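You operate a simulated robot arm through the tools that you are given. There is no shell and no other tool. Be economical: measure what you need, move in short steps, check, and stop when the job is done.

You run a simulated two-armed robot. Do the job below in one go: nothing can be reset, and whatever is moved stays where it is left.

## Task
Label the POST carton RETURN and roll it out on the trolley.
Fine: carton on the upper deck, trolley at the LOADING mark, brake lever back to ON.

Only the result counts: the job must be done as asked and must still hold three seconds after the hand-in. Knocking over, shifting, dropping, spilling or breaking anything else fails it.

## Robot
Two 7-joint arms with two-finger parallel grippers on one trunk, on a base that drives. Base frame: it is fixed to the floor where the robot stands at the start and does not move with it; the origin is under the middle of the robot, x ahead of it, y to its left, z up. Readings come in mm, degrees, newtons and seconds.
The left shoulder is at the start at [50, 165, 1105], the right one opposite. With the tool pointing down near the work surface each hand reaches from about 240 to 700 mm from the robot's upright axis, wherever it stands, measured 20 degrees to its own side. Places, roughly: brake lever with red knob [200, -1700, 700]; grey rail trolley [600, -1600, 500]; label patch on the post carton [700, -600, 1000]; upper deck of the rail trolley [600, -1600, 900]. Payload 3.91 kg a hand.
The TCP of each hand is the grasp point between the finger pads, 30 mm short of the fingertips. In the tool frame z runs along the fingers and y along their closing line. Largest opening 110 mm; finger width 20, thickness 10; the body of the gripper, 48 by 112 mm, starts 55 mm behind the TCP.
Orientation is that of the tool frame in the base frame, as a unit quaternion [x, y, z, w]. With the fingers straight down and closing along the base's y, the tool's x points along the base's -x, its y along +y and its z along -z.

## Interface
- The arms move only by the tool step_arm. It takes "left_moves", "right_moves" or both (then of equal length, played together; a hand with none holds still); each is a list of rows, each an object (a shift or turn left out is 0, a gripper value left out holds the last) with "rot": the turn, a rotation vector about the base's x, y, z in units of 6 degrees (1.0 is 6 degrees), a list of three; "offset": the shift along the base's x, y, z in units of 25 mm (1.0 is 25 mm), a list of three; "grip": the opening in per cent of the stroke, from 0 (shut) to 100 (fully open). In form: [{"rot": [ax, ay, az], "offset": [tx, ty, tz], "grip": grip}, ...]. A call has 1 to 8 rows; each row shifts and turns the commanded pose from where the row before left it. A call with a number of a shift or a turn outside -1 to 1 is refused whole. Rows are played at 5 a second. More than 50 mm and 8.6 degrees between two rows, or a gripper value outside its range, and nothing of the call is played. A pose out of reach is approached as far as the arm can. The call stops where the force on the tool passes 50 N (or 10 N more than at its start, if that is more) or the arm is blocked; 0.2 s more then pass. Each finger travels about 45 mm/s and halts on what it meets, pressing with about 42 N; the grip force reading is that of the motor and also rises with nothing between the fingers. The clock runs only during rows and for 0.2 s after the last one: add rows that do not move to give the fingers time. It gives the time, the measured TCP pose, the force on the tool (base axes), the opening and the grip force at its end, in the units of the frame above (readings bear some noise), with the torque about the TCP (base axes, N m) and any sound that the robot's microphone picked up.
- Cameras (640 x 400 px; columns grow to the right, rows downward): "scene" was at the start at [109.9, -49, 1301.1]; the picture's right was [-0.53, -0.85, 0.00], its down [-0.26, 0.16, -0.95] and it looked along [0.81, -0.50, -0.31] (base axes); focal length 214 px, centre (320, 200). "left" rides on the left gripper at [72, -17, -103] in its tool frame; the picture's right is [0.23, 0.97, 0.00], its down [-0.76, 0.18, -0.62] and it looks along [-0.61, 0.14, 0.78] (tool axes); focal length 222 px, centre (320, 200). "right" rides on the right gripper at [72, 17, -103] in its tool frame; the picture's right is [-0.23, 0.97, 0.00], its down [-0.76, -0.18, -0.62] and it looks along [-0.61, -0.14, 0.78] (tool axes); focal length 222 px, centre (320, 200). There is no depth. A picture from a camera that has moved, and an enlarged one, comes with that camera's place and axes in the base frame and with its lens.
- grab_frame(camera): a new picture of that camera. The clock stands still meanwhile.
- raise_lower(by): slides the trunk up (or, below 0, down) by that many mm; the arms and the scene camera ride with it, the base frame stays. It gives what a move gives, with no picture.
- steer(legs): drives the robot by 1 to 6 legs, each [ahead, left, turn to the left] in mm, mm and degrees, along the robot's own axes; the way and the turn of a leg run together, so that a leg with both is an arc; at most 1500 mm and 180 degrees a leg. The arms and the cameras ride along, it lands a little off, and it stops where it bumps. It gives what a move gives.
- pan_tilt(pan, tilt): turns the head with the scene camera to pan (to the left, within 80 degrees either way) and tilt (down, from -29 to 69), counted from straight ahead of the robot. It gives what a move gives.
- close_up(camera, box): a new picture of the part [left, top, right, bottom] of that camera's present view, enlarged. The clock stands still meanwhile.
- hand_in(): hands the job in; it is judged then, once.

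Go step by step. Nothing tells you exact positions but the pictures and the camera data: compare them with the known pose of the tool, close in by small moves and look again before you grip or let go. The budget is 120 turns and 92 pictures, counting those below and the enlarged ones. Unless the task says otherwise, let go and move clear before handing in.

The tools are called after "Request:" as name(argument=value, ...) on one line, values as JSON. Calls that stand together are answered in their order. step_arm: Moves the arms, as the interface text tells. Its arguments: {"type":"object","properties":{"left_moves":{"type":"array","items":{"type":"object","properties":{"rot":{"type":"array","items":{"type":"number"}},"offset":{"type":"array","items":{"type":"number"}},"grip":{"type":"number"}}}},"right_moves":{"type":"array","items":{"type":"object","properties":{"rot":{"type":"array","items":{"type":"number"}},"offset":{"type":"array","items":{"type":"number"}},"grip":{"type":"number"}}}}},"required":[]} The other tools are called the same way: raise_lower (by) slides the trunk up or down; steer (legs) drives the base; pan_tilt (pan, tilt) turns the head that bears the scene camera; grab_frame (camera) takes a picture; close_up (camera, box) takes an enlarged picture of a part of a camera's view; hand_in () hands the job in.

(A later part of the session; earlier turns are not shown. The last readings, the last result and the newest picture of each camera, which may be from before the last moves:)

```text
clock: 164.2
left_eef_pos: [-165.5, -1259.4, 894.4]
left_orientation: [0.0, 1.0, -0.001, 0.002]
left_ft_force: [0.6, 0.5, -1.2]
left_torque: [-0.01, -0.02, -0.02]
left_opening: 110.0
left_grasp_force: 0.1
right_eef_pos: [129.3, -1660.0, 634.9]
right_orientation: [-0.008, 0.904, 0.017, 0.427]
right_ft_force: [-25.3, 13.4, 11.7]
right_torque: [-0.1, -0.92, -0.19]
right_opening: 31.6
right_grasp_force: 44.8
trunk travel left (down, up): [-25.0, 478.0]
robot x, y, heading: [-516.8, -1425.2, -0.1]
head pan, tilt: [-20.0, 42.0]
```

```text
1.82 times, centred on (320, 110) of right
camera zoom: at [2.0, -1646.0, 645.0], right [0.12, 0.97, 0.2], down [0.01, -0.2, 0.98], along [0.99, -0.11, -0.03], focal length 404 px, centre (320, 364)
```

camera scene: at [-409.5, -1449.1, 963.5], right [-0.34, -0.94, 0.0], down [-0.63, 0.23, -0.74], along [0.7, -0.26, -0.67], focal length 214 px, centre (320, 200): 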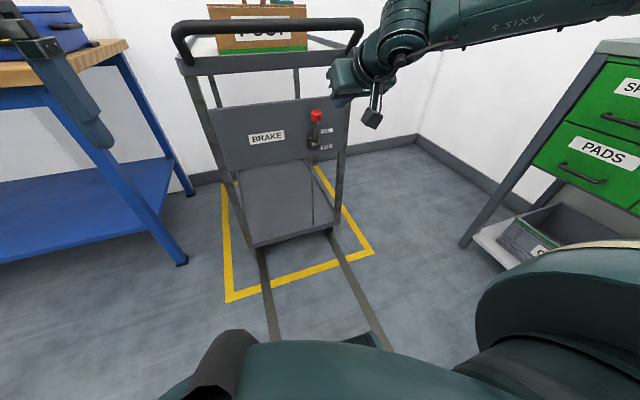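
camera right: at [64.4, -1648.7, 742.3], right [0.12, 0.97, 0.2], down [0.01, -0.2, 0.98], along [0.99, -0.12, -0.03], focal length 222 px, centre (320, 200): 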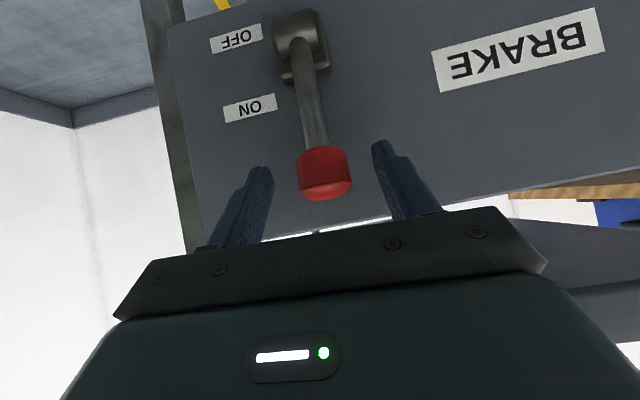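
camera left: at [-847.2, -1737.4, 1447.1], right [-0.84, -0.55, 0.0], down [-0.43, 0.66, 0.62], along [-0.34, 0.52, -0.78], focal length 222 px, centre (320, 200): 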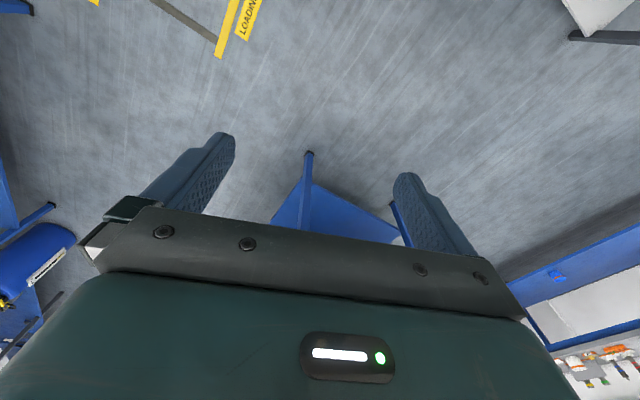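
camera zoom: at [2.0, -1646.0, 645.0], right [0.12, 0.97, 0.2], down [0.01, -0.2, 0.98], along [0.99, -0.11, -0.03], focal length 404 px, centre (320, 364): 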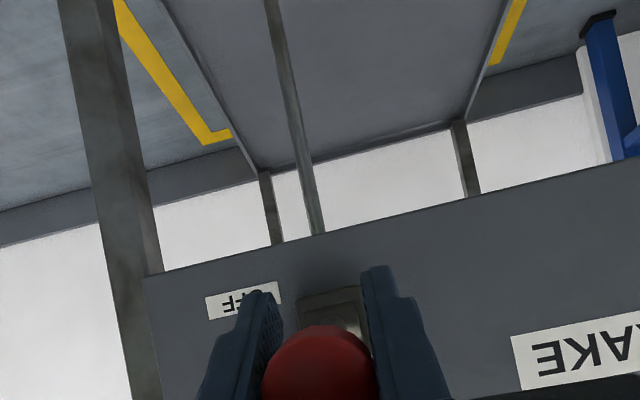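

The lever is now about horizontal. I'm relieving the inward pressure and feeling for the end stop.

Request:
step_arm(right_moves=[{"offset": [-0.25, 0, -0.2]}, {"offset": [0, 0, -0.4]}, {"offset": [0.08, 0, -0.4]}])

Request:
step_arm(right_moves=[{"offset": [0.1, 0, -0.4]}, {"offset": [0.14, 0, -0.4]}, {"offset": [0.18, 0, -0.38]}])

Request:
close_up(camera="scene", box=[250, 50, 410, 170])

```text
clock: 164.9
left_eef_pos: [-166.2, -1259.1, 895.4]
left_orientation: [0.002, 1.0, -0.001, 0.002]
left_ft_force: [0.6, -0.6, -0.2]
left_torque: [0.04, -0.04, -0.01]
left_opening: 110.1
left_grasp_force: 0.0
right_eef_pos: [129.2, -1659.4, 619.6]
right_orientation: [-0.006, 0.9, 0.017, 0.435]
right_ft_force: [-7.1, 11.4, 33.8]
right_torque: [-0.2, 0.25, -0.1]
right_opening: 32.1
right_grasp_force: 44.8
trunk travel left (down, up): [-25.0, 478.0]
robot x, y, heading: [-518.7, -1422.8, 0.0]
head pan, tilt: [-20.0, 42.0]
```

```text
clock: 165.8
left_eef_pos: [-164.3, -1261.5, 893.8]
left_orientation: [0.0, 1.0, 0.0, 0.0]
left_ft_force: [-0.4, 0.0, 0.5]
left_torque: [0.01, -0.01, -0.01]
left_opening: 110.2
left_grasp_force: 0.0
right_eef_pos: [123.6, -1672.7, 589.7]
right_orientation: [-0.004, 0.904, 0.015, 0.426]
right_ft_force: [-0.2, -0.7, 0.0]
right_torque: [-0.04, 0.01, 0.01]
right_opening: 0.0
right_grasp_force: 37.9
right hand out of reach, approached as far as the arm can: row 2, 3
trunk travel left (down, up): [-25.0, 478.0]
robot x, y, heading: [-520.8, -1421.1, 0.1]
head pan, tilt: [-20.0, 42.0]
```

```text
3.33 times, centred on (330, 110) of scene
camera zoom: at [-409.5, -1449.2, 963.4], right [-0.34, -0.94, 0.0], down [-0.63, 0.23, -0.74], along [0.7, -0.26, -0.67], focal length 715 px, centre (287, 500)
```

zoom: 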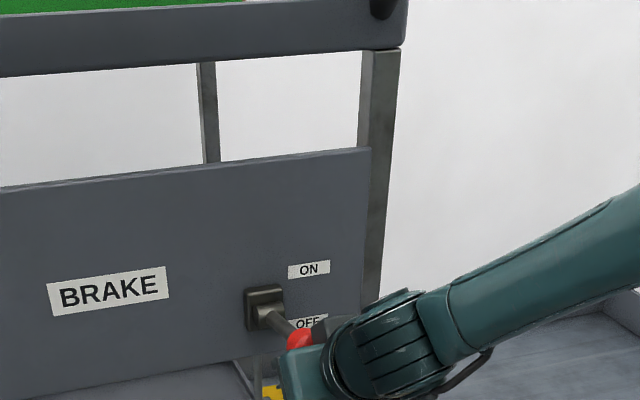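

The lever hit its end stop and now points out and down at OFF; the fingers slipped free. I'll pull the hand straight back clear.

Request:
step_arm(right_moves=[{"offset": [-1, 0, 0]}, {"offset": [-1, 0, 0]}, {"offset": [-1, 0, 0]}, {"offset": [-1, 0, 0.5]}, {"offset": [-0.5, 0, 1]}, {"offset": [0, 0, 1]}, {"offset": [0, 0, 1]}])

Request:
steer(legs=[[-150, 0, 0]])

Request:
raise_lower(by=330)

Request:
grab_frame(camera="scene")

```text
clock: 167.3
left_eef_pos: [-164.1, -1260.1, 893.8]
left_orientation: [0.0, 1.0, 0.0, 0.0]
left_ft_force: [0.2, 0.4, 0.2]
left_torque: [-0.01, 0.04, 0.02]
left_opening: 109.7
left_grasp_force: 0.0
right_eef_pos: [10.8, -1671.3, 679.6]
right_orientation: [-0.005, 0.904, 0.016, 0.427]
right_ft_force: [0.0, 0.0, 0.5]
right_torque: [0.03, 0.03, -0.02]
right_opening: 0.4
right_grasp_force: 37.9
trunk travel left (down, up): [-25.0, 478.0]
robot x, y, heading: [-517.4, -1423.5, -0.3]
head pan, tilt: [-20.0, 42.0]
```

```text
clock: 168.7
left_eef_pos: [-312.1, -1261.0, 893.5]
left_orientation: [0.001, 1.0, 0.0, 0.0]
left_ft_force: [0.2, 0.2, 0.3]
left_torque: [0.0, -0.02, 0.0]
left_opening: 109.9
left_grasp_force: 0.1
right_eef_pos: [-137.3, -1672.0, 679.1]
right_orientation: [-0.005, 0.904, 0.016, 0.428]
right_ft_force: [1.6, 0.6, -0.3]
right_torque: [0.0, -0.02, -0.01]
right_opening: 0.0
right_grasp_force: 37.6
trunk travel left (down, up): [-25.0, 478.0]
robot x, y, heading: [-670.5, -1415.9, -0.2]
head pan, tilt: [-20.0, 42.0]
```

```text
clock: 172.0
left_eef_pos: [-311.4, -1261.5, 1223.6]
left_orientation: [0.002, 1.0, 0.001, -0.001]
left_ft_force: [-0.8, 1.3, -0.4]
left_torque: [0.0, -0.02, 0.01]
left_opening: 110.1
left_grasp_force: 0.1
right_eef_pos: [-136.4, -1672.3, 1007.8]
right_orientation: [-0.005, 0.904, 0.016, 0.428]
right_ft_force: [0.3, -0.2, 0.5]
right_torque: [0.0, 0.03, 0.02]
right_opening: 0.0
right_grasp_force: 37.5
trunk travel left (down, up): [-355.0, 148.0]
robot x, y, heading: [-666.6, -1417.6, -0.3]
head pan, tilt: [-20.0, 42.0]
```

```text
15 pictures are left
camera scene: at [-558.1, -1448.8, 1293.5], right [-0.34, -0.94, 0.0], down [-0.63, 0.23, -0.74], along [0.7, -0.26, -0.67], focal length 214 px, centre (320, 200)
```

scene: 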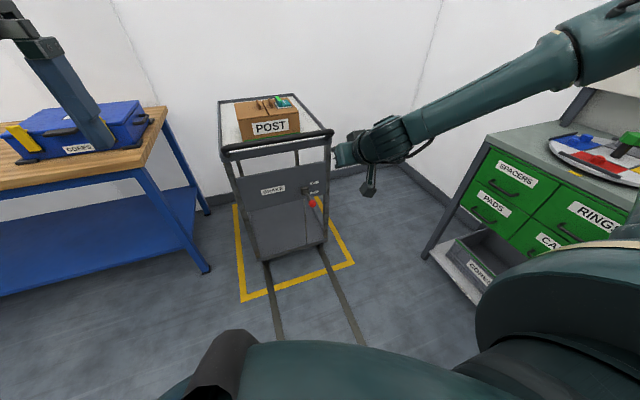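

The lever rests at OFF. Next I'll re-orient the right hand: pitch back to vertical, then yaw -90° so the fingers close across the handle bar.

Request:
step_arm(right_moves=[{"rot": [0, 1, 0], "grip": 80}, {"rot": [0, 1, 0]}, {"rot": [0, 1, 0]}, {"rot": [0, 1, 0]}, {"rot": [0, 1, 0]}, {"rot": [0, 1, 0]}, {"rot": [0, 1, 0]}, {"rot": [0, 1, 0]}])

Request:
step_arm(right_moves=[{"rot": [0, 0.45, 0]}, {"rot": [0, 0, -1]}, {"rot": [0, 0, -1]}, {"rot": [0, 0, -1]}, {"rot": [0, 0, -1]}, {"rot": [0, 0, -1]}, {"rot": [0, 0, -1]}, {"rot": [0, 0, -1]}])

Request:
step_arm(right_moves=[{"rot": [0, 0, -1]}, {"rot": [0, 0, -1]}, {"rot": [0, 0, -1]}, {"rot": [0, 0, -1]}, {"rot": [0, 0, -1]}, {"rot": [0, 0, -1]}, {"rot": [0, 0, -1]}, {"rot": [0, 0, -1]}])

```text
clock: 173.8
left_eef_pos: [-311.4, -1260.6, 1223.5]
left_orientation: [0.001, 1.0, -0.001, 0.0]
left_ft_force: [0.2, -1.1, -0.4]
left_torque: [-0.01, 0.0, 0.0]
left_opening: 110.1
left_grasp_force: 0.1
right_eef_pos: [-139.0, -1671.1, 1007.5]
right_orientation: [0.002, 1.0, 0.018, 0.021]
right_ft_force: [-0.2, 0.0, -0.5]
right_torque: [0.0, -0.02, -0.02]
right_opening: 87.9
right_grasp_force: 0.0
trunk travel left (down, up): [-355.0, 148.0]
robot x, y, heading: [-666.7, -1417.6, -0.2]
head pan, tilt: [-20.0, 42.0]
```

```text
clock: 175.6
left_eef_pos: [-312.4, -1260.2, 1224.3]
left_orientation: [0.001, 1.0, 0.0, 0.0]
left_ft_force: [-0.6, 0.2, -0.1]
left_torque: [-0.01, -0.03, 0.02]
left_opening: 110.2
left_grasp_force: 0.0
right_eef_pos: [-137.9, -1672.1, 1009.4]
right_orientation: [0.361, 0.932, 0.016, 0.005]
right_ft_force: [-0.1, -1.0, 0.3]
right_torque: [-0.01, 0.0, -0.01]
right_opening: 87.9
right_grasp_force: 0.1
trunk travel left (down, up): [-355.0, 148.0]
robot x, y, heading: [-670.1, -1419.9, -0.2]
head pan, tilt: [-20.0, 42.0]
```

```text
clock: 177.4
left_eef_pos: [-312.0, -1259.8, 1223.0]
left_orientation: [0.001, 1.0, 0.0, 0.001]
left_ft_force: [0.1, 0.2, -0.4]
left_torque: [0.01, -0.03, -0.01]
left_opening: 109.8
left_grasp_force: 0.0
right_eef_pos: [-138.0, -1671.9, 1009.0]
right_orientation: [0.709, 0.705, 0.012, 0.011]
right_ft_force: [-0.5, -0.3, -1.4]
right_torque: [0.02, 0.0, -0.01]
right_opening: 87.8
right_grasp_force: 0.0
trunk travel left (down, up): [-355.0, 148.0]
robot x, y, heading: [-668.4, -1419.2, -0.3]
head pan, tilt: [-20.0, 42.0]
```

Hand vertical with fingers closing along x. I'm driving forward so the hand is just short of the bar, more central.

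Request:
steer(legs=[[290, 80, 0]])

Request:
pan_tilt(pan=-12, tilt=30)

Request:
grab_frame(camera="right")

Request:
grab_frame(camera="scene")

```text
clock: 179.4
left_eef_pos: [-23.6, -1183.7, 1223.5]
left_orientation: [0.002, 1.0, 0.0, 0.0]
left_ft_force: [0.3, 0.4, 0.2]
left_torque: [0.03, -0.03, 0.01]
left_opening: 110.1
left_grasp_force: 0.0
right_eef_pos: [151.3, -1593.9, 1009.7]
right_orientation: [0.71, 0.704, 0.012, 0.012]
right_ft_force: [0.4, -0.1, 0.2]
right_torque: [-0.02, -0.03, -0.01]
right_opening: 88.1
right_grasp_force: 0.0
trunk travel left (down, up): [-355.0, 148.0]
robot x, y, heading: [-378.5, -1339.6, -0.3]
head pan, tilt: [-20.0, 42.0]
```

```text
clock: 180.2
left_eef_pos: [-22.8, -1184.0, 1223.5]
left_orientation: [0.003, 1.0, 0.0, -0.001]
left_ft_force: [0.1, 0.5, 0.8]
left_torque: [-0.04, -0.01, -0.03]
left_opening: 110.6
left_grasp_force: 0.1
right_eef_pos: [149.0, -1595.2, 1008.7]
right_orientation: [0.71, 0.704, 0.012, 0.011]
right_ft_force: [0.0, 0.2, 0.0]
right_torque: [0.0, -0.01, -0.01]
right_opening: 88.0
right_grasp_force: 0.1
trunk travel left (down, up): [-355.0, 148.0]
robot x, y, heading: [-375.6, -1340.6, -0.5]
head pan, tilt: [-12.0, 30.0]
```

```text
14 pictures are left
camera right: at [163.8, -1521.4, 1113.4], right [0.97, -0.23, 0.03], down [-0.2, -0.76, 0.62], along [-0.12, -0.6, -0.79], focal length 222 px, centre (320, 200)
```

right: 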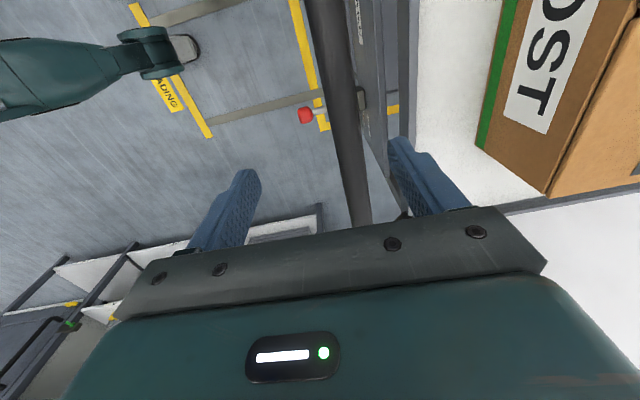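

```text
13 pictures are left
camera scene: at [-259.6, -1360.9, 1311.8], right [-0.21, -0.98, 0.0], down [-0.49, 0.11, -0.87], along [0.85, -0.18, -0.5], focal length 214 px, centre (320, 200)
```

scene: 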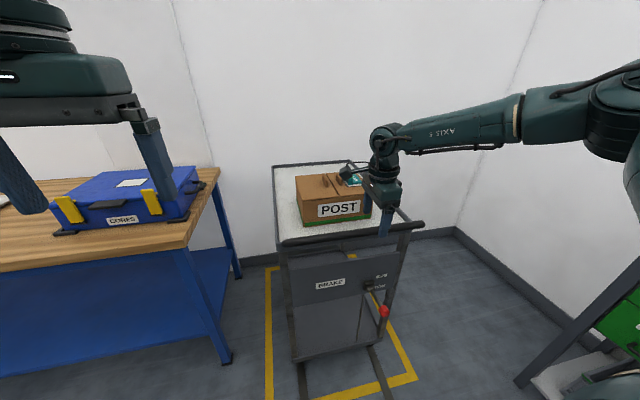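

From two views the bar's axis is at x≈173, z≈947. I'm narrowing the opening, centring and lowering over the bar.

Request:
step_arm(right_moves=[{"offset": [0.5, 0, 0], "grip": 54}, {"offset": [0.48, 0, 0]}, {}, {}])

Request:
step_arm(right_moves=[{"offset": [0, 0, -0.6]}, {"offset": [0, 0, -0.6]}, {"offset": [0, 0, -0.6]}, {"offset": [0, 0, -0.5]}])

Request:
grab_frame(camera="right")

```text
clock: 181.2
left_eef_pos: [-22.9, -1183.3, 1222.4]
left_orientation: [0.002, 1.0, 0.0, -0.001]
left_ft_force: [-0.4, 0.7, -0.3]
left_torque: [-0.02, 0.04, -0.02]
left_opening: 109.9
left_grasp_force: 0.1
right_eef_pos: [175.1, -1594.2, 1008.7]
right_orientation: [0.709, 0.705, 0.012, 0.011]
right_ft_force: [0.5, 0.3, -1.0]
right_torque: [-0.01, 0.0, 0.03]
right_opening: 59.3
right_grasp_force: 0.2
trunk travel left (down, up): [-355.0, 148.0]
robot x, y, heading: [-377.1, -1343.9, -0.1]
head pan, tilt: [-12.0, 30.0]
```

```text
clock: 182.2
left_eef_pos: [-24.5, -1184.1, 1223.9]
left_orientation: [0.003, 1.0, 0.0, -0.001]
left_ft_force: [-0.6, 0.2, 0.8]
left_torque: [0.01, -0.01, 0.03]
left_opening: 110.1
left_grasp_force: 0.2
right_eef_pos: [174.2, -1594.1, 951.5]
right_orientation: [0.71, 0.704, 0.013, 0.011]
right_ft_force: [0.8, 0.8, 0.1]
right_torque: [-0.02, 0.01, 0.02]
right_opening: 59.4
right_grasp_force: 0.2
trunk travel left (down, up): [-355.0, 148.0]
robot x, y, heading: [-381.3, -1340.0, -0.4]
head pan, tilt: [-12.0, 30.0]
```

```text
12 pictures are left
camera right: at [188.3, -1521.4, 1055.9], right [0.97, -0.23, 0.03], down [-0.2, -0.76, 0.62], along [-0.12, -0.6, -0.79], focal length 222 px, centre (320, 200)
```

right: 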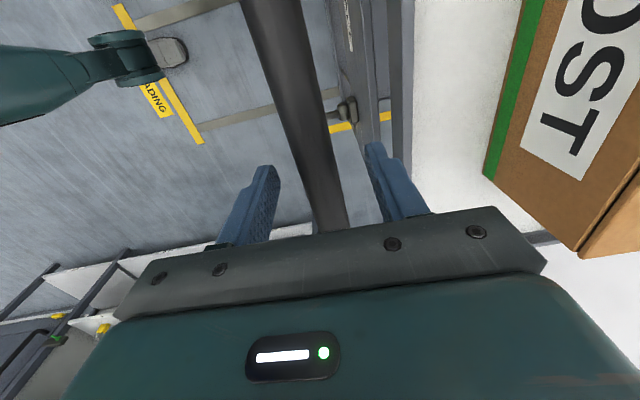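

The bar lies between the fingers. Behind me a workbench corner stands near [-1196, -1078], so I'll slide 100 mm to the right along the bar before gripping, to back up clear of it.

Request:
steer(legs=[[0, -100, 0]])

Request:
step_arm(right_moves=[{"grip": 0}, {}, {}, {}, {}])

Request:
steer(legs=[[-80, 0, 0]])

Request:
grab_frame(camera="scene")

```text
clock: 183.7
left_eef_pos: [-24.4, -1282.2, 1222.5]
left_orientation: [0.003, 1.0, 0.0, 0.0]
left_ft_force: [-0.6, 0.1, 0.6]
left_torque: [-0.01, -0.01, 0.03]
left_opening: 110.0
left_grasp_force: 0.1
right_eef_pos: [174.2, -1695.3, 951.5]
right_orientation: [0.71, 0.704, 0.012, 0.011]
right_ft_force: [-0.1, -0.3, -0.2]
right_torque: [0.0, 0.02, -0.01]
right_opening: 59.5
right_grasp_force: 0.1
trunk travel left (down, up): [-355.0, 148.0]
robot x, y, heading: [-382.2, -1442.5, -0.2]
head pan, tilt: [-12.0, 30.0]
```

```text
clock: 184.9
left_eef_pos: [-24.0, -1282.6, 1223.1]
left_orientation: [0.003, 1.0, 0.0, 0.0]
left_ft_force: [-0.6, 0.2, -0.6]
left_torque: [-0.02, -0.05, 0.02]
left_opening: 110.0
left_grasp_force: 0.1
right_eef_pos: [174.7, -1693.6, 951.0]
right_orientation: [0.709, 0.705, 0.012, 0.012]
right_ft_force: [2.3, -0.4, -0.2]
right_torque: [0.25, -0.14, 0.62]
right_opening: 23.9
right_grasp_force: 44.5
trunk travel left (down, up): [-355.0, 148.0]
robot x, y, heading: [-377.5, -1442.3, -0.6]
head pan, tilt: [-12.0, 30.0]
```

```text
clock: 185.9
left_eef_pos: [-102.1, -1281.5, 1223.3]
left_orientation: [0.002, 1.0, 0.001, 0.0]
left_ft_force: [-0.5, -0.6, -0.3]
left_torque: [0.0, 0.02, 0.0]
left_opening: 110.1
left_grasp_force: 0.1
right_eef_pos: [96.6, -1694.4, 952.3]
right_orientation: [0.71, 0.704, 0.014, 0.012]
right_ft_force: [3.0, -0.2, -1.8]
right_torque: [-0.46, -0.41, 0.46]
right_opening: 24.0
right_grasp_force: 45.0
trunk travel left (down, up): [-355.0, 148.0]
robot x, y, heading: [-454.9, -1443.2, -0.2]
head pan, tilt: [-12.0, 30.0]
```

```text
11 pictures are left
camera scene: at [-338.9, -1460.0, 1311.7], right [-0.21, -0.98, 0.0], down [-0.49, 0.11, -0.87], along [0.85, -0.18, -0.5], focal length 214 px, centre (320, 200)
```

scene: 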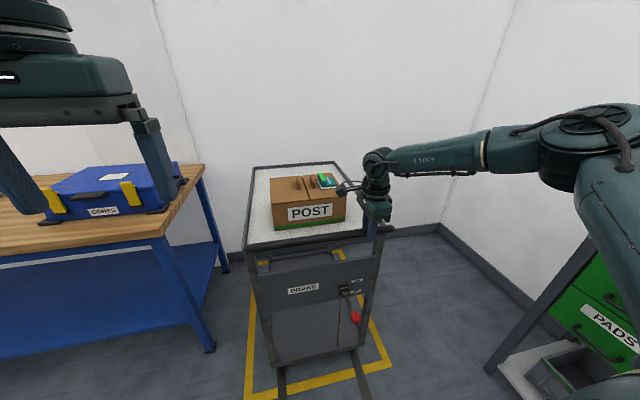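

The trolley rolls along with almost no resistance and the carton stays put. I'm pulling another 450 mm.

Request:
steer(legs=[[-225, 0, 0], [-225, 0, 0]])

Request:
grab_frame(camera="scene")

Request:
grab_frame(camera="right")

```text
clock: 189.0
left_eef_pos: [-553.3, -1282.1, 1225.4]
left_orientation: [0.002, 1.0, 0.001, 0.0]
left_ft_force: [-0.3, -0.3, 0.0]
left_torque: [-0.02, 0.01, 0.0]
left_opening: 110.0
left_grasp_force: 0.0
right_eef_pos: [-351.8, -1693.3, 950.5]
right_orientation: [0.709, 0.705, 0.013, 0.013]
right_ft_force: [2.4, -21.1, 1.3]
right_torque: [-0.61, 0.11, 0.42]
right_opening: 23.8
right_grasp_force: 45.1
trunk travel left (down, up): [-355.0, 148.0]
robot x, y, heading: [-907.9, -1437.0, -0.2]
head pan, tilt: [-12.0, 30.0]
```

```text
10 pictures are left
camera scene: at [-788.5, -1459.7, 1311.8], right [-0.21, -0.98, 0.0], down [-0.49, 0.11, -0.87], along [0.85, -0.18, -0.5], focal length 214 px, centre (320, 200)
```

scene: 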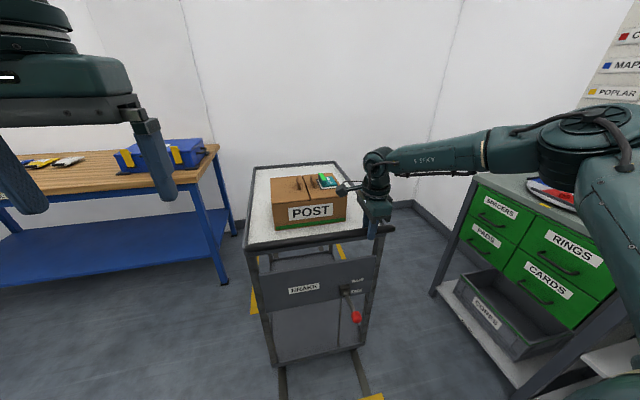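

```text
9 pictures are left
camera right: at [-339.5, -1620.4, 1055.8], right [0.97, -0.23, 0.04], down [-0.21, -0.76, 0.62], along [-0.12, -0.61, -0.79], focal length 222 px, centre (320, 200)
```

right: 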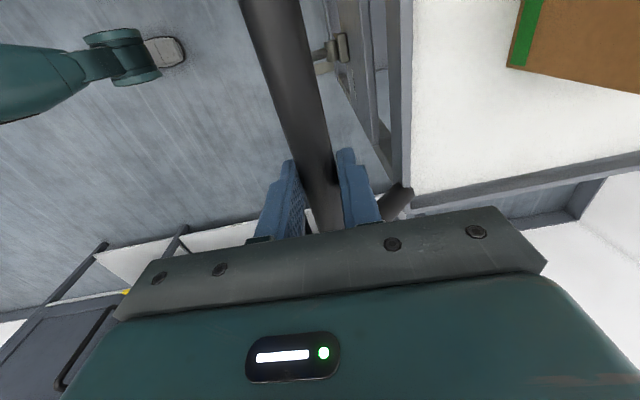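

The front of the trolley is now around x≈-294, with the line at about -450. I'll pull another 130 mm and look again.

Request:
steer(legs=[[-130, 0, 0]])

Request:
pan_tilt(pan=-15, tilt=48)

Request:
grab_frame(camera="scene")

```text
clock: 190.3
left_eef_pos: [-683.3, -1279.8, 1223.6]
left_orientation: [0.0, 1.0, 0.001, -0.001]
left_ft_force: [0.1, -0.1, 0.2]
left_torque: [0.0, -0.04, 0.0]
left_opening: 109.8
left_grasp_force: 0.1
right_eef_pos: [-481.4, -1693.8, 949.6]
right_orientation: [0.71, 0.704, 0.013, 0.015]
right_ft_force: [3.1, -10.2, -4.5]
right_torque: [-0.69, -0.31, 0.46]
right_opening: 23.7
right_grasp_force: 45.2
trunk travel left (down, up): [-355.0, 148.0]
robot x, y, heading: [-1037.3, -1437.3, -0.2]
head pan, tilt: [-12.0, 30.0]
```

```text
clock: 191.1
left_eef_pos: [-683.2, -1279.5, 1223.9]
left_orientation: [0.001, 1.0, 0.0, 0.0]
left_ft_force: [1.2, 0.0, 0.4]
left_torque: [-0.01, 0.0, -0.04]
left_opening: 110.1
left_grasp_force: 0.1
right_eef_pos: [-482.4, -1693.7, 950.5]
right_orientation: [0.71, 0.704, 0.012, 0.016]
right_ft_force: [-0.1, -4.3, -4.1]
right_torque: [0.81, -0.01, 0.73]
right_opening: 23.6
right_grasp_force: 44.7
trunk travel left (down, up): [-355.0, 148.0]
robot x, y, heading: [-1037.5, -1436.3, -0.1]
head pan, tilt: [-15.0, 48.0]
```

```text
8 pictures are left
camera scene: at [-931.3, -1459.3, 1285.0], right [-0.26, -0.96, 0.0], down [-0.72, 0.2, -0.67], along [0.65, -0.18, -0.74], focal length 214 px, centre (320, 200)
```

scene: 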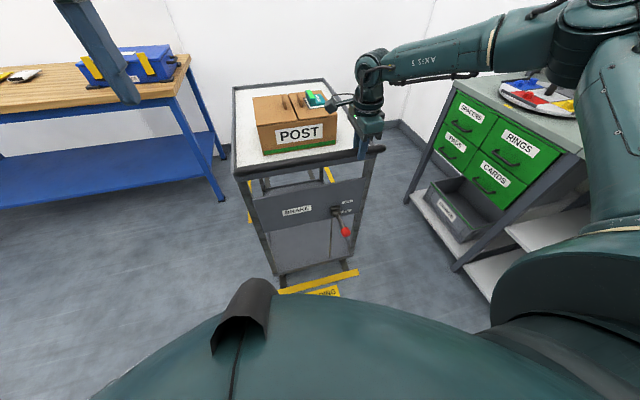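

Request:
close_up(camera="scene", box=[255, 220, 375, 300])

```text
5.00 times, centred on (315, 260) of scene
camera zoom: at [-931.3, -1459.3, 1285.0], right [-0.26, -0.96, 0.0], down [-0.72, 0.2, -0.67], along [0.65, -0.18, -0.74], focal length 1072 px, centre (345, -100)
```

zoom: 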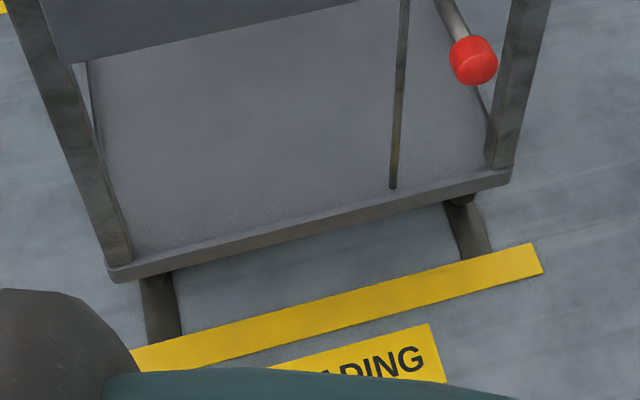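

The trolley's front edge is about 25 mm short of the line's centre. One more small pull, feeling for a stop.

Request:
steer(legs=[[-26, 0, 0]])

Request:
close_up(camera="scene", box=[235, 180, 395, 300])

```text
clock: 191.9
left_eef_pos: [-707.4, -1277.8, 1223.3]
left_orientation: [0.001, 1.0, 0.0, -0.001]
left_ft_force: [0.2, -0.5, 1.3]
left_torque: [0.03, -0.03, 0.01]
left_opening: 110.1
left_grasp_force: 0.0
right_eef_pos: [-506.6, -1694.6, 952.0]
right_orientation: [0.71, 0.704, 0.014, 0.018]
right_ft_force: [3.2, -3.4, -7.0]
right_torque: [-0.61, -0.36, 0.52]
right_opening: 23.6
right_grasp_force: 44.7
trunk travel left (down, up): [-355.0, 148.0]
robot x, y, heading: [-1063.4, -1435.0, -0.1]
head pan, tilt: [-15.0, 48.0]
```

```text
3.33 times, centred on (315, 240) of scene
camera zoom: at [-955.9, -1459.0, 1284.8], right [-0.26, -0.96, 0.0], down [-0.72, 0.2, -0.67], along [0.64, -0.17, -0.74], focal length 715 px, centre (337, 67)
```

zoom: 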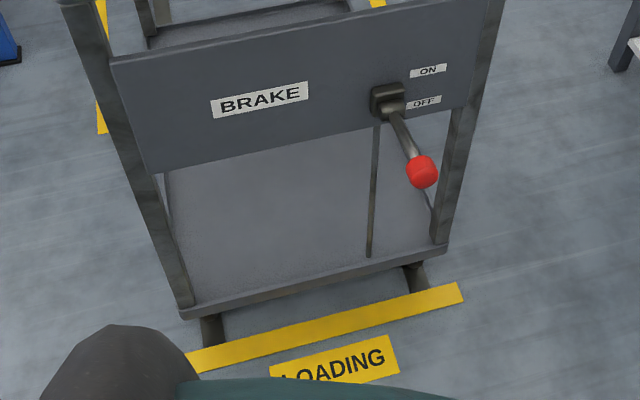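

By the floor perspective the base front may still be slightly short, so I'll ease it another 20 mm and watch for resistance.

Request:
steer(legs=[[-20, 0, 0]])

```text
clock: 192.7
left_eef_pos: [-726.9, -1278.1, 1222.7]
left_orientation: [0.001, 1.0, 0.0, -0.001]
left_ft_force: [-0.7, -0.1, -0.8]
left_torque: [0.02, -0.02, -0.03]
left_opening: 110.0
left_grasp_force: 0.1
right_eef_pos: [-526.4, -1693.0, 951.5]
right_orientation: [0.71, 0.703, 0.014, 0.018]
right_ft_force: [14.6, -2.0, -2.8]
right_torque: [0.03, -0.28, 0.74]
right_opening: 23.8
right_grasp_force: 44.7
trunk travel left (down, up): [-355.0, 148.0]
robot x, y, heading: [-1083.1, -1437.1, -0.3]
head pan, tilt: [-15.0, 48.0]
```

Pull force rose to 15 N, which hints at an end stop. A tiny further pull will confirm.

Request:
steer(legs=[[-8, 0, 0]])

Request:
grab_frame(camera="scene")

```text
clock: 193.4
left_eef_pos: [-730.5, -1278.8, 1222.5]
left_orientation: [0.0, 1.0, 0.0, -0.003]
left_ft_force: [-0.4, -0.1, 0.1]
left_torque: [0.0, -0.02, -0.02]
left_opening: 110.1
left_grasp_force: 0.0
right_eef_pos: [-525.7, -1693.5, 951.5]
right_orientation: [0.71, 0.704, 0.02, 0.023]
right_ft_force: [46.5, -0.1, -6.8]
right_torque: [-0.65, -0.6, 0.61]
right_opening: 23.9
right_grasp_force: 44.7
trunk travel left (down, up): [-355.0, 148.0]
robot x, y, heading: [-1090.5, -1440.5, -0.2]
head pan, tilt: [-15.0, 48.0]
```

```text
5 pictures are left
camera scene: at [-978.7, -1458.4, 1284.4], right [-0.26, -0.96, 0.0], down [-0.72, 0.19, -0.67], along [0.64, -0.18, -0.75], focal length 214 px, centre (320, 200)
```

scene: 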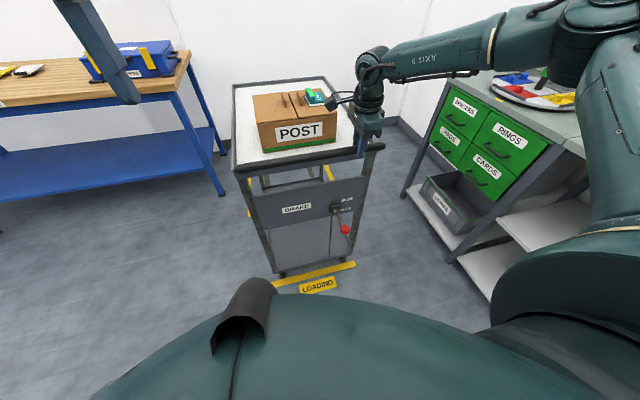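

The end stop is confirmed: 46 N without motion, 700 mm travelled, trolley at the LOADING line. I'm relaxing the tension, releasing the bar and lifting off.

Request:
steer(legs=[[7, 0, 0]])

Request:
step_arm(right_moves=[{"grip": 52}, {}, {}, {"offset": [0, 0, 0.6]}, {"offset": [0, 0, 0.8]}, {"offset": [0, 0, 1]}])

Request:
steer(legs=[[-110, 0, 0]])

```text
clock: 194.1
left_eef_pos: [-727.6, -1277.8, 1222.9]
left_orientation: [0.001, 1.0, 0.0, -0.001]
left_ft_force: [0.0, 0.5, -0.1]
left_torque: [0.01, -0.01, 0.01]
left_opening: 109.9
left_grasp_force: 0.1
right_eef_pos: [-520.3, -1694.4, 952.0]
right_orientation: [0.709, 0.704, 0.02, 0.022]
right_ft_force: [0.9, 3.2, -19.5]
right_torque: [-0.01, -0.07, 0.54]
right_opening: 23.8
right_grasp_force: 45.0
trunk travel left (down, up): [-355.0, 148.0]
robot x, y, heading: [-1082.7, -1436.8, -0.2]
head pan, tilt: [-15.0, 48.0]
```

```text
clock: 195.5
left_eef_pos: [-728.5, -1277.9, 1224.7]
left_orientation: [0.001, 1.0, 0.0, 0.0]
left_ft_force: [0.9, 0.4, -0.9]
left_torque: [0.01, 0.02, 0.02]
left_opening: 109.9
left_grasp_force: 0.0
right_eef_pos: [-524.4, -1693.3, 1013.2]
right_orientation: [0.709, 0.704, 0.02, 0.024]
right_ft_force: [0.5, 0.2, 0.2]
right_torque: [-0.01, 0.03, 0.01]
right_opening: 57.0
right_grasp_force: 0.1
trunk travel left (down, up): [-355.0, 148.0]
robot x, y, heading: [-1080.8, -1437.4, -0.3]
head pan, tilt: [-15.0, 48.0]
```

```text
clock: 196.7
left_eef_pos: [-839.1, -1277.0, 1223.3]
left_orientation: [0.0, 1.0, 0.001, 0.001]
left_ft_force: [-0.3, 0.0, -0.4]
left_torque: [-0.02, 0.0, 0.0]
left_opening: 110.1
left_grasp_force: 0.1
right_eef_pos: [-633.1, -1691.8, 1014.9]
right_orientation: [0.709, 0.705, 0.021, 0.024]
right_ft_force: [-0.5, 0.3, 0.3]
right_torque: [-0.01, 0.0, -0.01]
right_opening: 57.2
right_grasp_force: 0.0
trunk travel left (down, up): [-355.0, 148.0]
robot x, y, heading: [-1190.0, -1436.8, -0.1]
head pan, tilt: [-15.0, 48.0]
```

Released cleanly. Re-orienting the hand: yaw back +90°, then pitch forward 50°.

Request:
step_arm(right_moves=[{"rot": [0, 0, 1]}, {"rot": [0, 0, 1]}, {"rot": [0, 0, 1]}, {"rot": [0, 0, 1]}, {"rot": [0, 0, 1]}, {"rot": [0, 0, 1]}, {"rot": [0, 0, 1]}, {"rot": [0, 0, 1]}])

Request:
step_arm(right_moves=[{"rot": [0, 0, 1]}, {"rot": [0, 0, 1]}, {"rot": [0, 0, 1]}, {"rot": [0, 0, 1]}, {"rot": [0, 0, 1]}, {"rot": [0, 0, 1]}, {"rot": [0, 0, 1]}])

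Request:
step_arm(right_moves=[{"rot": [0, -1, 0]}, {"rot": [0, -1, 0]}, {"rot": [0, -1, 0]}, {"rot": [0, -1, 0]}, {"rot": [0, -1, 0]}, {"rot": [0, -1, 0]}, {"rot": [0, -1, 0]}, {"rot": [0, -1, 0]}])

```text
clock: 198.5
left_eef_pos: [-839.7, -1277.6, 1224.1]
left_orientation: [0.0, 1.0, 0.0, 0.0]
left_ft_force: [-0.5, 0.7, -0.2]
left_torque: [-0.03, 0.02, 0.0]
left_opening: 109.7
left_grasp_force: 0.1
right_eef_pos: [-633.4, -1691.6, 1014.7]
right_orientation: [0.359, 0.933, 0.029, 0.014]
right_ft_force: [0.3, -0.2, -0.1]
right_torque: [-0.01, 0.0, 0.01]
right_opening: 57.3
right_grasp_force: 0.1
trunk travel left (down, up): [-355.0, 148.0]
robot x, y, heading: [-1197.1, -1434.3, 0.0]
head pan, tilt: [-15.0, 48.0]
```

```text
clock: 200.1
left_eef_pos: [-839.1, -1278.1, 1222.1]
left_orientation: [0.0, 1.0, 0.0, 0.0]
left_ft_force: [0.1, 1.1, -0.1]
left_torque: [0.01, -0.01, 0.0]
left_opening: 110.0
left_grasp_force: 0.1
right_eef_pos: [-633.1, -1692.1, 1013.4]
right_orientation: [0.002, 0.999, 0.032, 0.003]
right_ft_force: [-0.1, -0.4, 0.3]
right_torque: [-0.03, -0.01, 0.03]
right_opening: 57.2
right_grasp_force: 0.1
trunk travel left (down, up): [-355.0, 148.0]
robot x, y, heading: [-1193.5, -1441.0, 0.2]
head pan, tilt: [-15.0, 48.0]
```

```text
clock: 201.9
left_eef_pos: [-838.1, -1279.5, 1223.4]
left_orientation: [0.0, 1.0, 0.0, 0.0]
left_ft_force: [0.1, 0.1, -0.2]
left_torque: [-0.02, -0.02, 0.03]
left_opening: 109.9
left_grasp_force: 0.0
right_eef_pos: [-633.7, -1692.9, 1013.6]
right_orientation: [-0.01, 0.912, 0.03, 0.409]
right_ft_force: [1.1, 0.4, -0.1]
right_torque: [-0.01, -0.01, 0.0]
right_opening: 57.2
right_grasp_force: 0.1
trunk travel left (down, up): [-355.0, 148.0]
robot x, y, heading: [-1193.8, -1439.0, -0.1]
head pan, tilt: [-15.0, 48.0]
```

Lined up at 48° tilt. I'm moving back a touch, centring on the knob's y and lowering the trunk to lever height.

Request:
step_arm(right_moves=[{"offset": [-1, 0.4, 0], "grip": 65}, {"offset": [-1, 0.4, 0]}, {"offset": [-0.5, 0.4, 0]}])

Request:
raise_lower(by=-330)

Request:
grab_frame(camera="right")

```text
clock: 202.7
left_eef_pos: [-837.8, -1278.9, 1223.8]
left_orientation: [0.0, 1.0, 0.0, 0.0]
left_ft_force: [-0.3, 0.4, -0.2]
left_torque: [0.01, 0.01, -0.03]
left_opening: 109.8
left_grasp_force: 0.1
right_eef_pos: [-696.7, -1662.2, 1013.1]
right_orientation: [-0.01, 0.912, 0.03, 0.408]
right_ft_force: [-0.7, -0.1, -0.6]
right_torque: [0.0, 0.02, 0.04]
right_opening: 71.6
right_grasp_force: 0.0
trunk travel left (down, up): [-355.0, 148.0]
robot x, y, heading: [-1194.9, -1439.0, -0.2]
head pan, tilt: [-15.0, 48.0]
```

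```text
clock: 206.0
left_eef_pos: [-837.9, -1315.4, 898.0]
left_orientation: [0.005, 1.0, 0.024, -0.001]
left_ft_force: [0.1, -0.8, 0.3]
left_torque: [0.01, 0.0, 0.01]
left_opening: 109.9
left_grasp_force: 0.0
right_eef_pos: [-697.0, -1687.5, 676.4]
right_orientation: [-0.002, 0.912, 0.046, 0.409]
right_ft_force: [-0.2, 0.6, -0.2]
right_torque: [0.0, -0.01, 0.01]
right_opening: 71.7
right_grasp_force: 0.0
trunk travel left (down, up): [-25.0, 478.0]
robot x, y, heading: [-1194.4, -1446.0, -0.3]
head pan, tilt: [-15.0, 48.0]
```

```text
4 pictures are left
camera right: at [-822.1, -1676.5, 692.4], right [0.11, 0.96, 0.25], down [0.05, -0.26, 0.96], along [0.99, -0.09, -0.08], focal length 222 px, centre (320, 200)
```

right: 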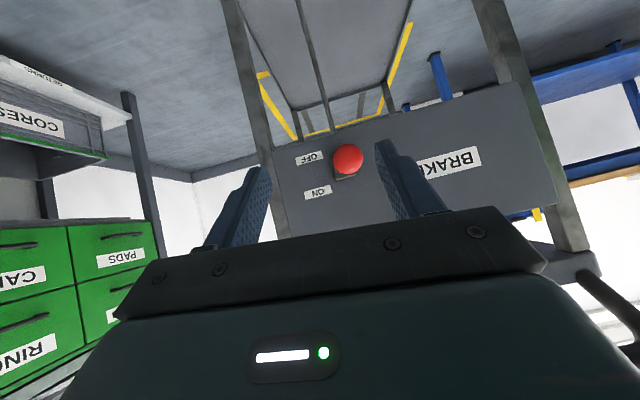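

The left arm's readings shifted: while lowering, my left shoulder evidently met the edge of the workbench behind (its top corner is near [-1092, -1208]). I'm raising back up at once and will move away from it before lowering again.

Request:
raise_lower(by=330)

Request:
pan_tilt(pan=75, tilt=40)

Request:
grab_frame(camera="scene")

```text
clock: 209.2
left_eef_pos: [-838.6, -1277.6, 1222.9]
left_orientation: [0.0, 1.0, -0.001, 0.0]
left_ft_force: [0.0, -0.8, -0.1]
left_torque: [0.01, 0.01, 0.01]
left_opening: 109.9
left_grasp_force: 0.0
right_eef_pos: [-696.9, -1663.2, 1014.4]
right_orientation: [-0.01, 0.912, 0.03, 0.41]
right_ft_force: [0.0, -0.1, 0.0]
right_torque: [0.04, -0.02, 0.01]
right_opening: 71.5
right_grasp_force: 0.1
trunk travel left (down, up): [-355.0, 148.0]
robot x, y, heading: [-1189.1, -1437.1, -0.2]
head pan, tilt: [-15.0, 48.0]
```

```text
clock: 210.9
left_eef_pos: [-838.3, -1277.5, 1224.0]
left_orientation: [0.0, 1.0, 0.0, 0.0]
left_ft_force: [0.1, -0.6, -0.8]
left_torque: [-0.01, 0.02, 0.01]
left_opening: 109.9
left_grasp_force: 0.0
right_eef_pos: [-695.1, -1662.2, 1014.4]
right_orientation: [-0.01, 0.912, 0.03, 0.409]
right_ft_force: [-0.2, 0.6, 1.0]
right_torque: [0.01, 0.03, 0.0]
right_opening: 71.6
right_grasp_force: 0.0
trunk travel left (down, up): [-355.0, 148.0]
robot x, y, heading: [-1194.7, -1438.2, 0.0]
head pan, tilt: [75.0, 40.0]
```

```text
3 pictures are left
camera scene: at [-1140.8, -1355.2, 1296.5], right [0.97, -0.26, 0.0], down [-0.17, -0.62, -0.77], along [0.2, 0.74, -0.64], focal length 214 px, centre (320, 200)
```

scene: 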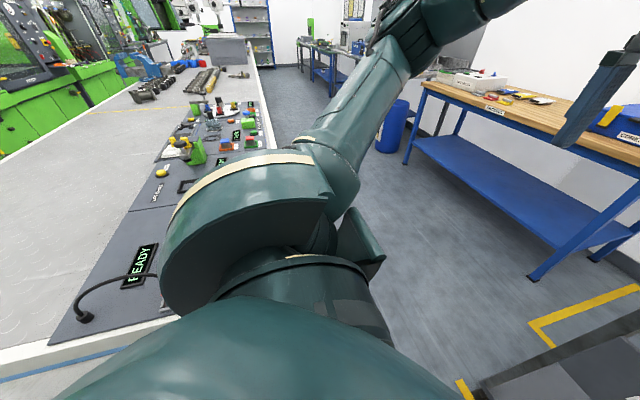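

Everything on the workbench looks undisturbed and the robot is level again. I'm moving forward-right away from it, with the hand drawn back first.

Request:
step_arm(right_moves=[{"offset": [-1, 0, 0]}, {"offset": [-1, 0, 0]}, {"offset": [-1, 0, 0]}])

Request:
steer(legs=[[0, -60, 0], [130, 0, 0]])

Request:
raise_lower(by=-150)

```text
clock: 211.7
left_eef_pos: [-838.1, -1277.1, 1223.3]
left_orientation: [0.0, 1.0, 0.0, -0.001]
left_ft_force: [-0.6, -0.2, 0.7]
left_torque: [0.01, 0.0, 0.01]
left_opening: 110.2
left_grasp_force: 0.1
right_eef_pos: [-772.5, -1662.7, 1014.1]
right_orientation: [-0.01, 0.912, 0.029, 0.409]
right_ft_force: [0.2, 0.3, 0.9]
right_torque: [0.02, -0.03, 0.02]
right_opening: 71.4
right_grasp_force: 0.0
trunk travel left (down, up): [-355.0, 148.0]
robot x, y, heading: [-1190.0, -1435.5, -0.2]
head pan, tilt: [75.0, 40.0]
```

```text
clock: 213.8
left_eef_pos: [-708.3, -1338.9, 1221.9]
left_orientation: [-0.001, 1.0, 0.0, -0.002]
left_ft_force: [0.1, -0.2, 0.5]
left_torque: [0.01, -0.02, -0.01]
left_opening: 109.9
left_grasp_force: 0.0
right_eef_pos: [-641.6, -1722.8, 1014.4]
right_orientation: [-0.01, 0.912, 0.03, 0.408]
right_ft_force: [-0.5, 0.4, 0.0]
right_torque: [0.02, -0.03, 0.0]
right_opening: 71.5
right_grasp_force: 0.1
trunk travel left (down, up): [-355.0, 148.0]
robot x, y, heading: [-1061.4, -1500.0, -0.2]
head pan, tilt: [75.0, 40.0]
```

```text
clock: 215.5
left_eef_pos: [-709.1, -1338.2, 1072.8]
left_orientation: [0.0, 1.0, -0.001, -0.001]
left_ft_force: [0.5, 0.0, 0.2]
left_torque: [0.02, 0.0, 0.01]
left_opening: 110.0
left_grasp_force: 0.1
right_eef_pos: [-642.1, -1724.1, 864.4]
right_orientation: [-0.011, 0.912, 0.031, 0.41]
right_ft_force: [-0.8, -0.7, 0.1]
right_torque: [-0.03, -0.04, 0.02]
right_opening: 71.5
right_grasp_force: 0.1
trunk travel left (down, up): [-205.0, 298.0]
robot x, y, heading: [-1066.3, -1498.4, -0.1]
head pan, tilt: [75.0, 40.0]
```

Level, no contact. Lowering the rest.

Request:
raise_lower(by=-90)

Request:
raise_lower(by=-80)

Request:
step_arm(right_moves=[{"offset": [0, 0.8, 0]}, {"offset": [0, 0.8, 0]}, {"offset": [0, 0.8, 0]}])

Request:
grab_frame(camera="right")

```text
clock: 216.8
left_eef_pos: [-709.7, -1338.1, 984.1]
left_orientation: [0.0, 1.0, 0.0, 0.0]
left_ft_force: [-0.6, -0.1, 0.7]
left_torque: [-0.01, 0.01, 0.01]
left_opening: 110.1
left_grasp_force: 0.1
right_eef_pos: [-641.9, -1722.8, 774.7]
right_orientation: [-0.01, 0.912, 0.03, 0.409]
right_ft_force: [0.1, -0.2, 0.1]
right_torque: [0.03, -0.02, -0.01]
right_opening: 71.5
right_grasp_force: 0.1
trunk travel left (down, up): [-115.0, 388.0]
robot x, y, heading: [-1066.0, -1499.6, -0.2]
head pan, tilt: [75.0, 40.0]
```

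```text
clock: 217.9
left_eef_pos: [-709.2, -1338.6, 904.4]
left_orientation: [0.0, 1.0, 0.0, -0.001]
left_ft_force: [0.2, 0.2, -0.3]
left_torque: [-0.01, 0.0, -0.03]
left_opening: 110.1
left_grasp_force: 0.0
right_eef_pos: [-642.9, -1723.2, 695.1]
right_orientation: [-0.011, 0.912, 0.03, 0.409]
right_ft_force: [0.1, -0.3, 0.0]
right_torque: [0.03, -0.03, 0.01]
right_opening: 71.7
right_grasp_force: 0.1
trunk travel left (down, up): [-35.0, 468.0]
robot x, y, heading: [-1062.7, -1500.3, -0.4]
head pan, tilt: [75.0, 40.0]
```

```text
clock: 218.7
left_eef_pos: [-709.8, -1338.8, 903.3]
left_orientation: [0.0, 1.0, -0.001, 0.0]
left_ft_force: [-0.6, -0.4, 0.2]
left_torque: [0.01, 0.0, 0.01]
left_opening: 109.9
left_grasp_force: 0.1
right_eef_pos: [-642.1, -1664.0, 695.0]
right_orientation: [-0.009, 0.912, 0.03, 0.409]
right_ft_force: [1.3, 0.2, -0.5]
right_torque: [0.01, -0.01, -0.02]
right_opening: 71.3
right_grasp_force: 0.1
trunk travel left (down, up): [-35.0, 468.0]
robot x, y, heading: [-1068.0, -1496.6, 0.1]
head pan, tilt: [75.0, 40.0]
```

```text
2 pictures are left
camera right: at [-768.9, -1651.2, 710.7], right [0.11, 0.97, 0.21], down [0.05, -0.22, 0.97], along [0.99, -0.1, -0.07], focal length 222 px, centre (320, 200)
```

right: 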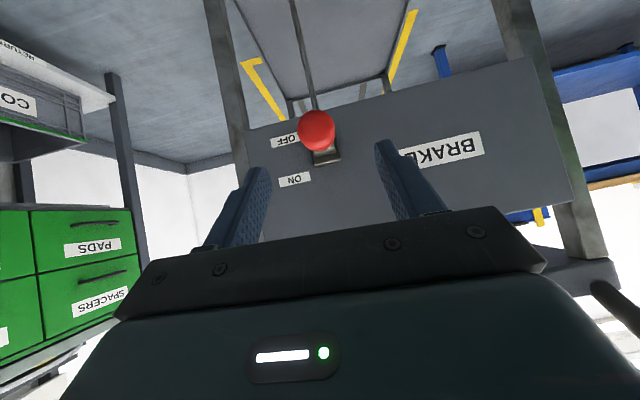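

The knob is at about [-575, -1660, 635]; the lever is horizontal at OFF. It lies right along my finger axis, so I'm advancing and closing.

Request:
step_arm(right_moves=[{"offset": [0.77, 0.03, -0.69]}, {"offset": [0.77, 0.03, -0.69]}, {"offset": [0.75, 0, -0.68]}, {}])

Request:
step_arm(right_moves=[{"grip": 0}, {}, {}, {}, {}])

```text
clock: 219.7
left_eef_pos: [-709.9, -1338.3, 903.1]
left_orientation: [0.0, 1.0, -0.001, 0.0]
left_ft_force: [-0.6, -0.1, -0.7]
left_torque: [0.01, 0.03, -0.02]
left_opening: 109.8
left_grasp_force: 0.0
right_eef_pos: [-585.7, -1660.5, 643.5]
right_orientation: [-0.011, 0.912, 0.031, 0.409]
right_ft_force: [-0.4, -0.3, -0.1]
right_torque: [0.03, 0.0, -0.03]
right_opening: 71.5
right_grasp_force: 0.0
trunk travel left (down, up): [-35.0, 468.0]
robot x, y, heading: [-1063.5, -1495.3, -0.1]
head pan, tilt: [75.0, 40.0]
```

```text
clock: 220.9
left_eef_pos: [-710.2, -1338.6, 903.2]
left_orientation: [0.0, 1.0, 0.0, 0.0]
left_ft_force: [-0.2, 0.2, 0.7]
left_torque: [-0.02, -0.02, -0.04]
left_opening: 110.0
left_grasp_force: 0.0
right_eef_pos: [-585.5, -1660.3, 643.4]
right_orientation: [-0.009, 0.912, 0.029, 0.408]
right_ft_force: [0.3, -1.6, -0.5]
right_torque: [0.0, 0.0, -0.25]
right_opening: 31.4
right_grasp_force: 45.8
trunk travel left (down, up): [-35.0, 468.0]
robot x, y, heading: [-1067.6, -1496.3, -0.2]
head pan, tilt: [75.0, 40.0]
```

Knob gripped (31 mm). Swinging it back up along the arc.

Request:
step_arm(right_moves=[{"offset": [0.03, 0, 0.44]}, {"offset": [0.09, 0, 0.44]}, {"offset": [0.15, 0, 0.42]}, {"offset": [0.2, 0, 0.4]}, {"offset": [0.25, 0, 0.37]}, {"offset": [0.29, 0, 0.33]}])

Request:
step_arm(right_moves=[{"offset": [0.33, 0, 0.29]}, {"offset": [0.37, 0, 0.25]}, {"offset": [0.4, 0, 0.2]}, {"offset": [0.42, 0, 0.15]}, {"offset": [0.43, 0, 0.09]}])

```text
clock: 222.3
left_eef_pos: [-709.4, -1337.8, 903.0]
left_orientation: [0.0, 1.0, 0.001, 0.0]
left_ft_force: [-0.6, 0.8, 0.5]
left_torque: [0.03, 0.02, 0.0]
left_opening: 110.0
left_grasp_force: 0.1
right_eef_pos: [-558.6, -1660.5, 702.4]
right_orientation: [-0.01, 0.913, 0.029, 0.407]
right_ft_force: [-2.5, 8.0, -14.5]
right_torque: [-0.35, 1.23, -0.55]
right_opening: 31.6
right_grasp_force: 45.3
trunk travel left (down, up): [-35.0, 468.0]
robot x, y, heading: [-1063.6, -1496.1, -0.2]
head pan, tilt: [75.0, 40.0]
```

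```text
clock: 223.5
left_eef_pos: [-709.4, -1339.4, 903.6]
left_orientation: [0.0, 1.0, 0.0, -0.001]
left_ft_force: [-0.6, -0.7, 0.0]
left_torque: [0.0, 0.0, -0.04]
left_opening: 110.3
left_grasp_force: 0.1
right_eef_pos: [-510.4, -1662.4, 727.7]
right_orientation: [-0.01, 0.912, 0.03, 0.409]
right_ft_force: [1.2, 0.2, 0.1]
right_torque: [0.0, 0.01, 0.01]
right_opening: 0.0
right_grasp_force: 37.5
trunk travel left (down, up): [-35.0, 468.0]
robot x, y, heading: [-1062.7, -1496.9, -0.3]
head pan, tilt: [75.0, 40.0]
```

The fingers slipped off near the end of the swing. I'll check where the lever is.

Request:
grab_frame(camera="right")

```text
1 pictures are left
camera right: at [-637.5, -1650.2, 744.1], right [0.11, 0.97, 0.21], down [0.05, -0.22, 0.97], along [0.99, -0.1, -0.07], focal length 222 px, centre (320, 200)
```

right: 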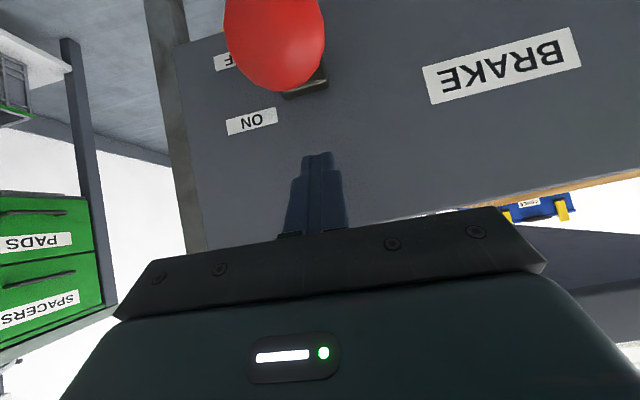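

The lever stands about 30° up, short of ON. Pushing it in could roll the unbraked trolley away from the mark, so I'll first hook my closed left fingers behind the handle bar to hold the trolley. First: back the right hand out and reposition.

Request:
step_arm(right_moves=[{"offset": [-0.75, 0, 0.67]}, {"offset": [-0.75, 0, 0.67]}, {"offset": [-0.75, 0, 0.67]}, {"offset": [-0.75, 0, 0.67]}, {"offset": [-1, 0, 0.2]}, {"offset": [-1, 0, 0]}, {"offset": [-1, 0, 0]}], left_moves=[{"grip": 0}, {}, {}, {}, {}, {}, {}])

Request:
raise_lower(by=60)

Request:
steer(legs=[[35, 0, 0]])

Request:
step_arm(left_moves=[{"offset": [0, 0, 1]}, {"offset": [0, 0, 1]}, {"offset": [0.5, 0, 0.6]}, {"offset": [1, -0.5, 0]}, {"offset": [1, -0.5, 0]}, {"offset": [1, -0.5, 0]}, {"offset": [1, -0.4, 0]}, {"offset": [1, 0, 0]}])

```text
clock: 225.1
left_eef_pos: [-709.6, -1337.7, 904.4]
left_orientation: [0.0, 1.0, 0.0, 0.0]
left_ft_force: [0.4, -0.8, -0.1]
left_torque: [-0.02, 0.03, 0.01]
left_opening: 0.1
left_grasp_force: 32.2
right_eef_pos: [-662.0, -1661.3, 799.6]
right_orientation: [-0.009, 0.912, 0.03, 0.408]
right_ft_force: [0.4, 0.1, 0.1]
right_torque: [0.01, 0.02, -0.03]
right_opening: 0.0
right_grasp_force: 37.7
trunk travel left (down, up): [-35.0, 468.0]
robot x, y, heading: [-1064.8, -1498.8, -0.2]
head pan, tilt: [75.0, 40.0]
```

```text
clock: 226.1
left_eef_pos: [-709.7, -1338.2, 963.8]
left_orientation: [0.0, 1.0, 0.001, 0.0]
left_ft_force: [-0.2, -1.0, -0.3]
left_torque: [0.03, 0.0, 0.02]
left_opening: 0.0
left_grasp_force: 37.9
right_eef_pos: [-661.0, -1661.4, 859.3]
right_orientation: [-0.011, 0.912, 0.03, 0.41]
right_ft_force: [0.6, -0.1, -0.2]
right_torque: [0.0, -0.04, -0.01]
right_opening: 0.0
right_grasp_force: 37.5
trunk travel left (down, up): [-95.0, 408.0]
robot x, y, heading: [-1063.5, -1495.1, -0.2]
head pan, tilt: [75.0, 40.0]
```

```text
clock: 227.0
left_eef_pos: [-674.9, -1338.6, 962.9]
left_orientation: [0.0, 1.0, 0.0, 0.0]
left_ft_force: [0.6, -0.4, -0.3]
left_torque: [0.0, 0.02, 0.02]
left_opening: 0.0
left_grasp_force: 38.0
right_eef_pos: [-625.6, -1661.6, 861.1]
right_orientation: [-0.01, 0.912, 0.03, 0.41]
right_ft_force: [0.2, -0.1, 0.4]
right_torque: [0.01, 0.02, -0.02]
right_opening: 0.0
right_grasp_force: 37.9
trunk travel left (down, up): [-95.0, 408.0]
robot x, y, heading: [-1026.0, -1497.1, -0.2]
head pan, tilt: [75.0, 40.0]
```

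```text
clock: 228.8
left_eef_pos: [-536.4, -1385.5, 1028.9]
left_orientation: [0.001, 1.0, -0.001, -0.001]
left_ft_force: [-0.2, -0.4, -1.7]
left_torque: [-0.02, -0.01, 0.01]
left_opening: 0.0
left_grasp_force: 38.0
right_eef_pos: [-626.6, -1662.5, 860.0]
right_orientation: [-0.01, 0.912, 0.03, 0.409]
right_ft_force: [0.2, 0.6, -0.1]
right_torque: [-0.01, 0.01, 0.0]
right_opening: 0.0
right_grasp_force: 37.9
trunk travel left (down, up): [-95.0, 408.0]
robot x, y, heading: [-1029.8, -1499.9, -0.2]
head pan, tilt: [75.0, 40.0]
```

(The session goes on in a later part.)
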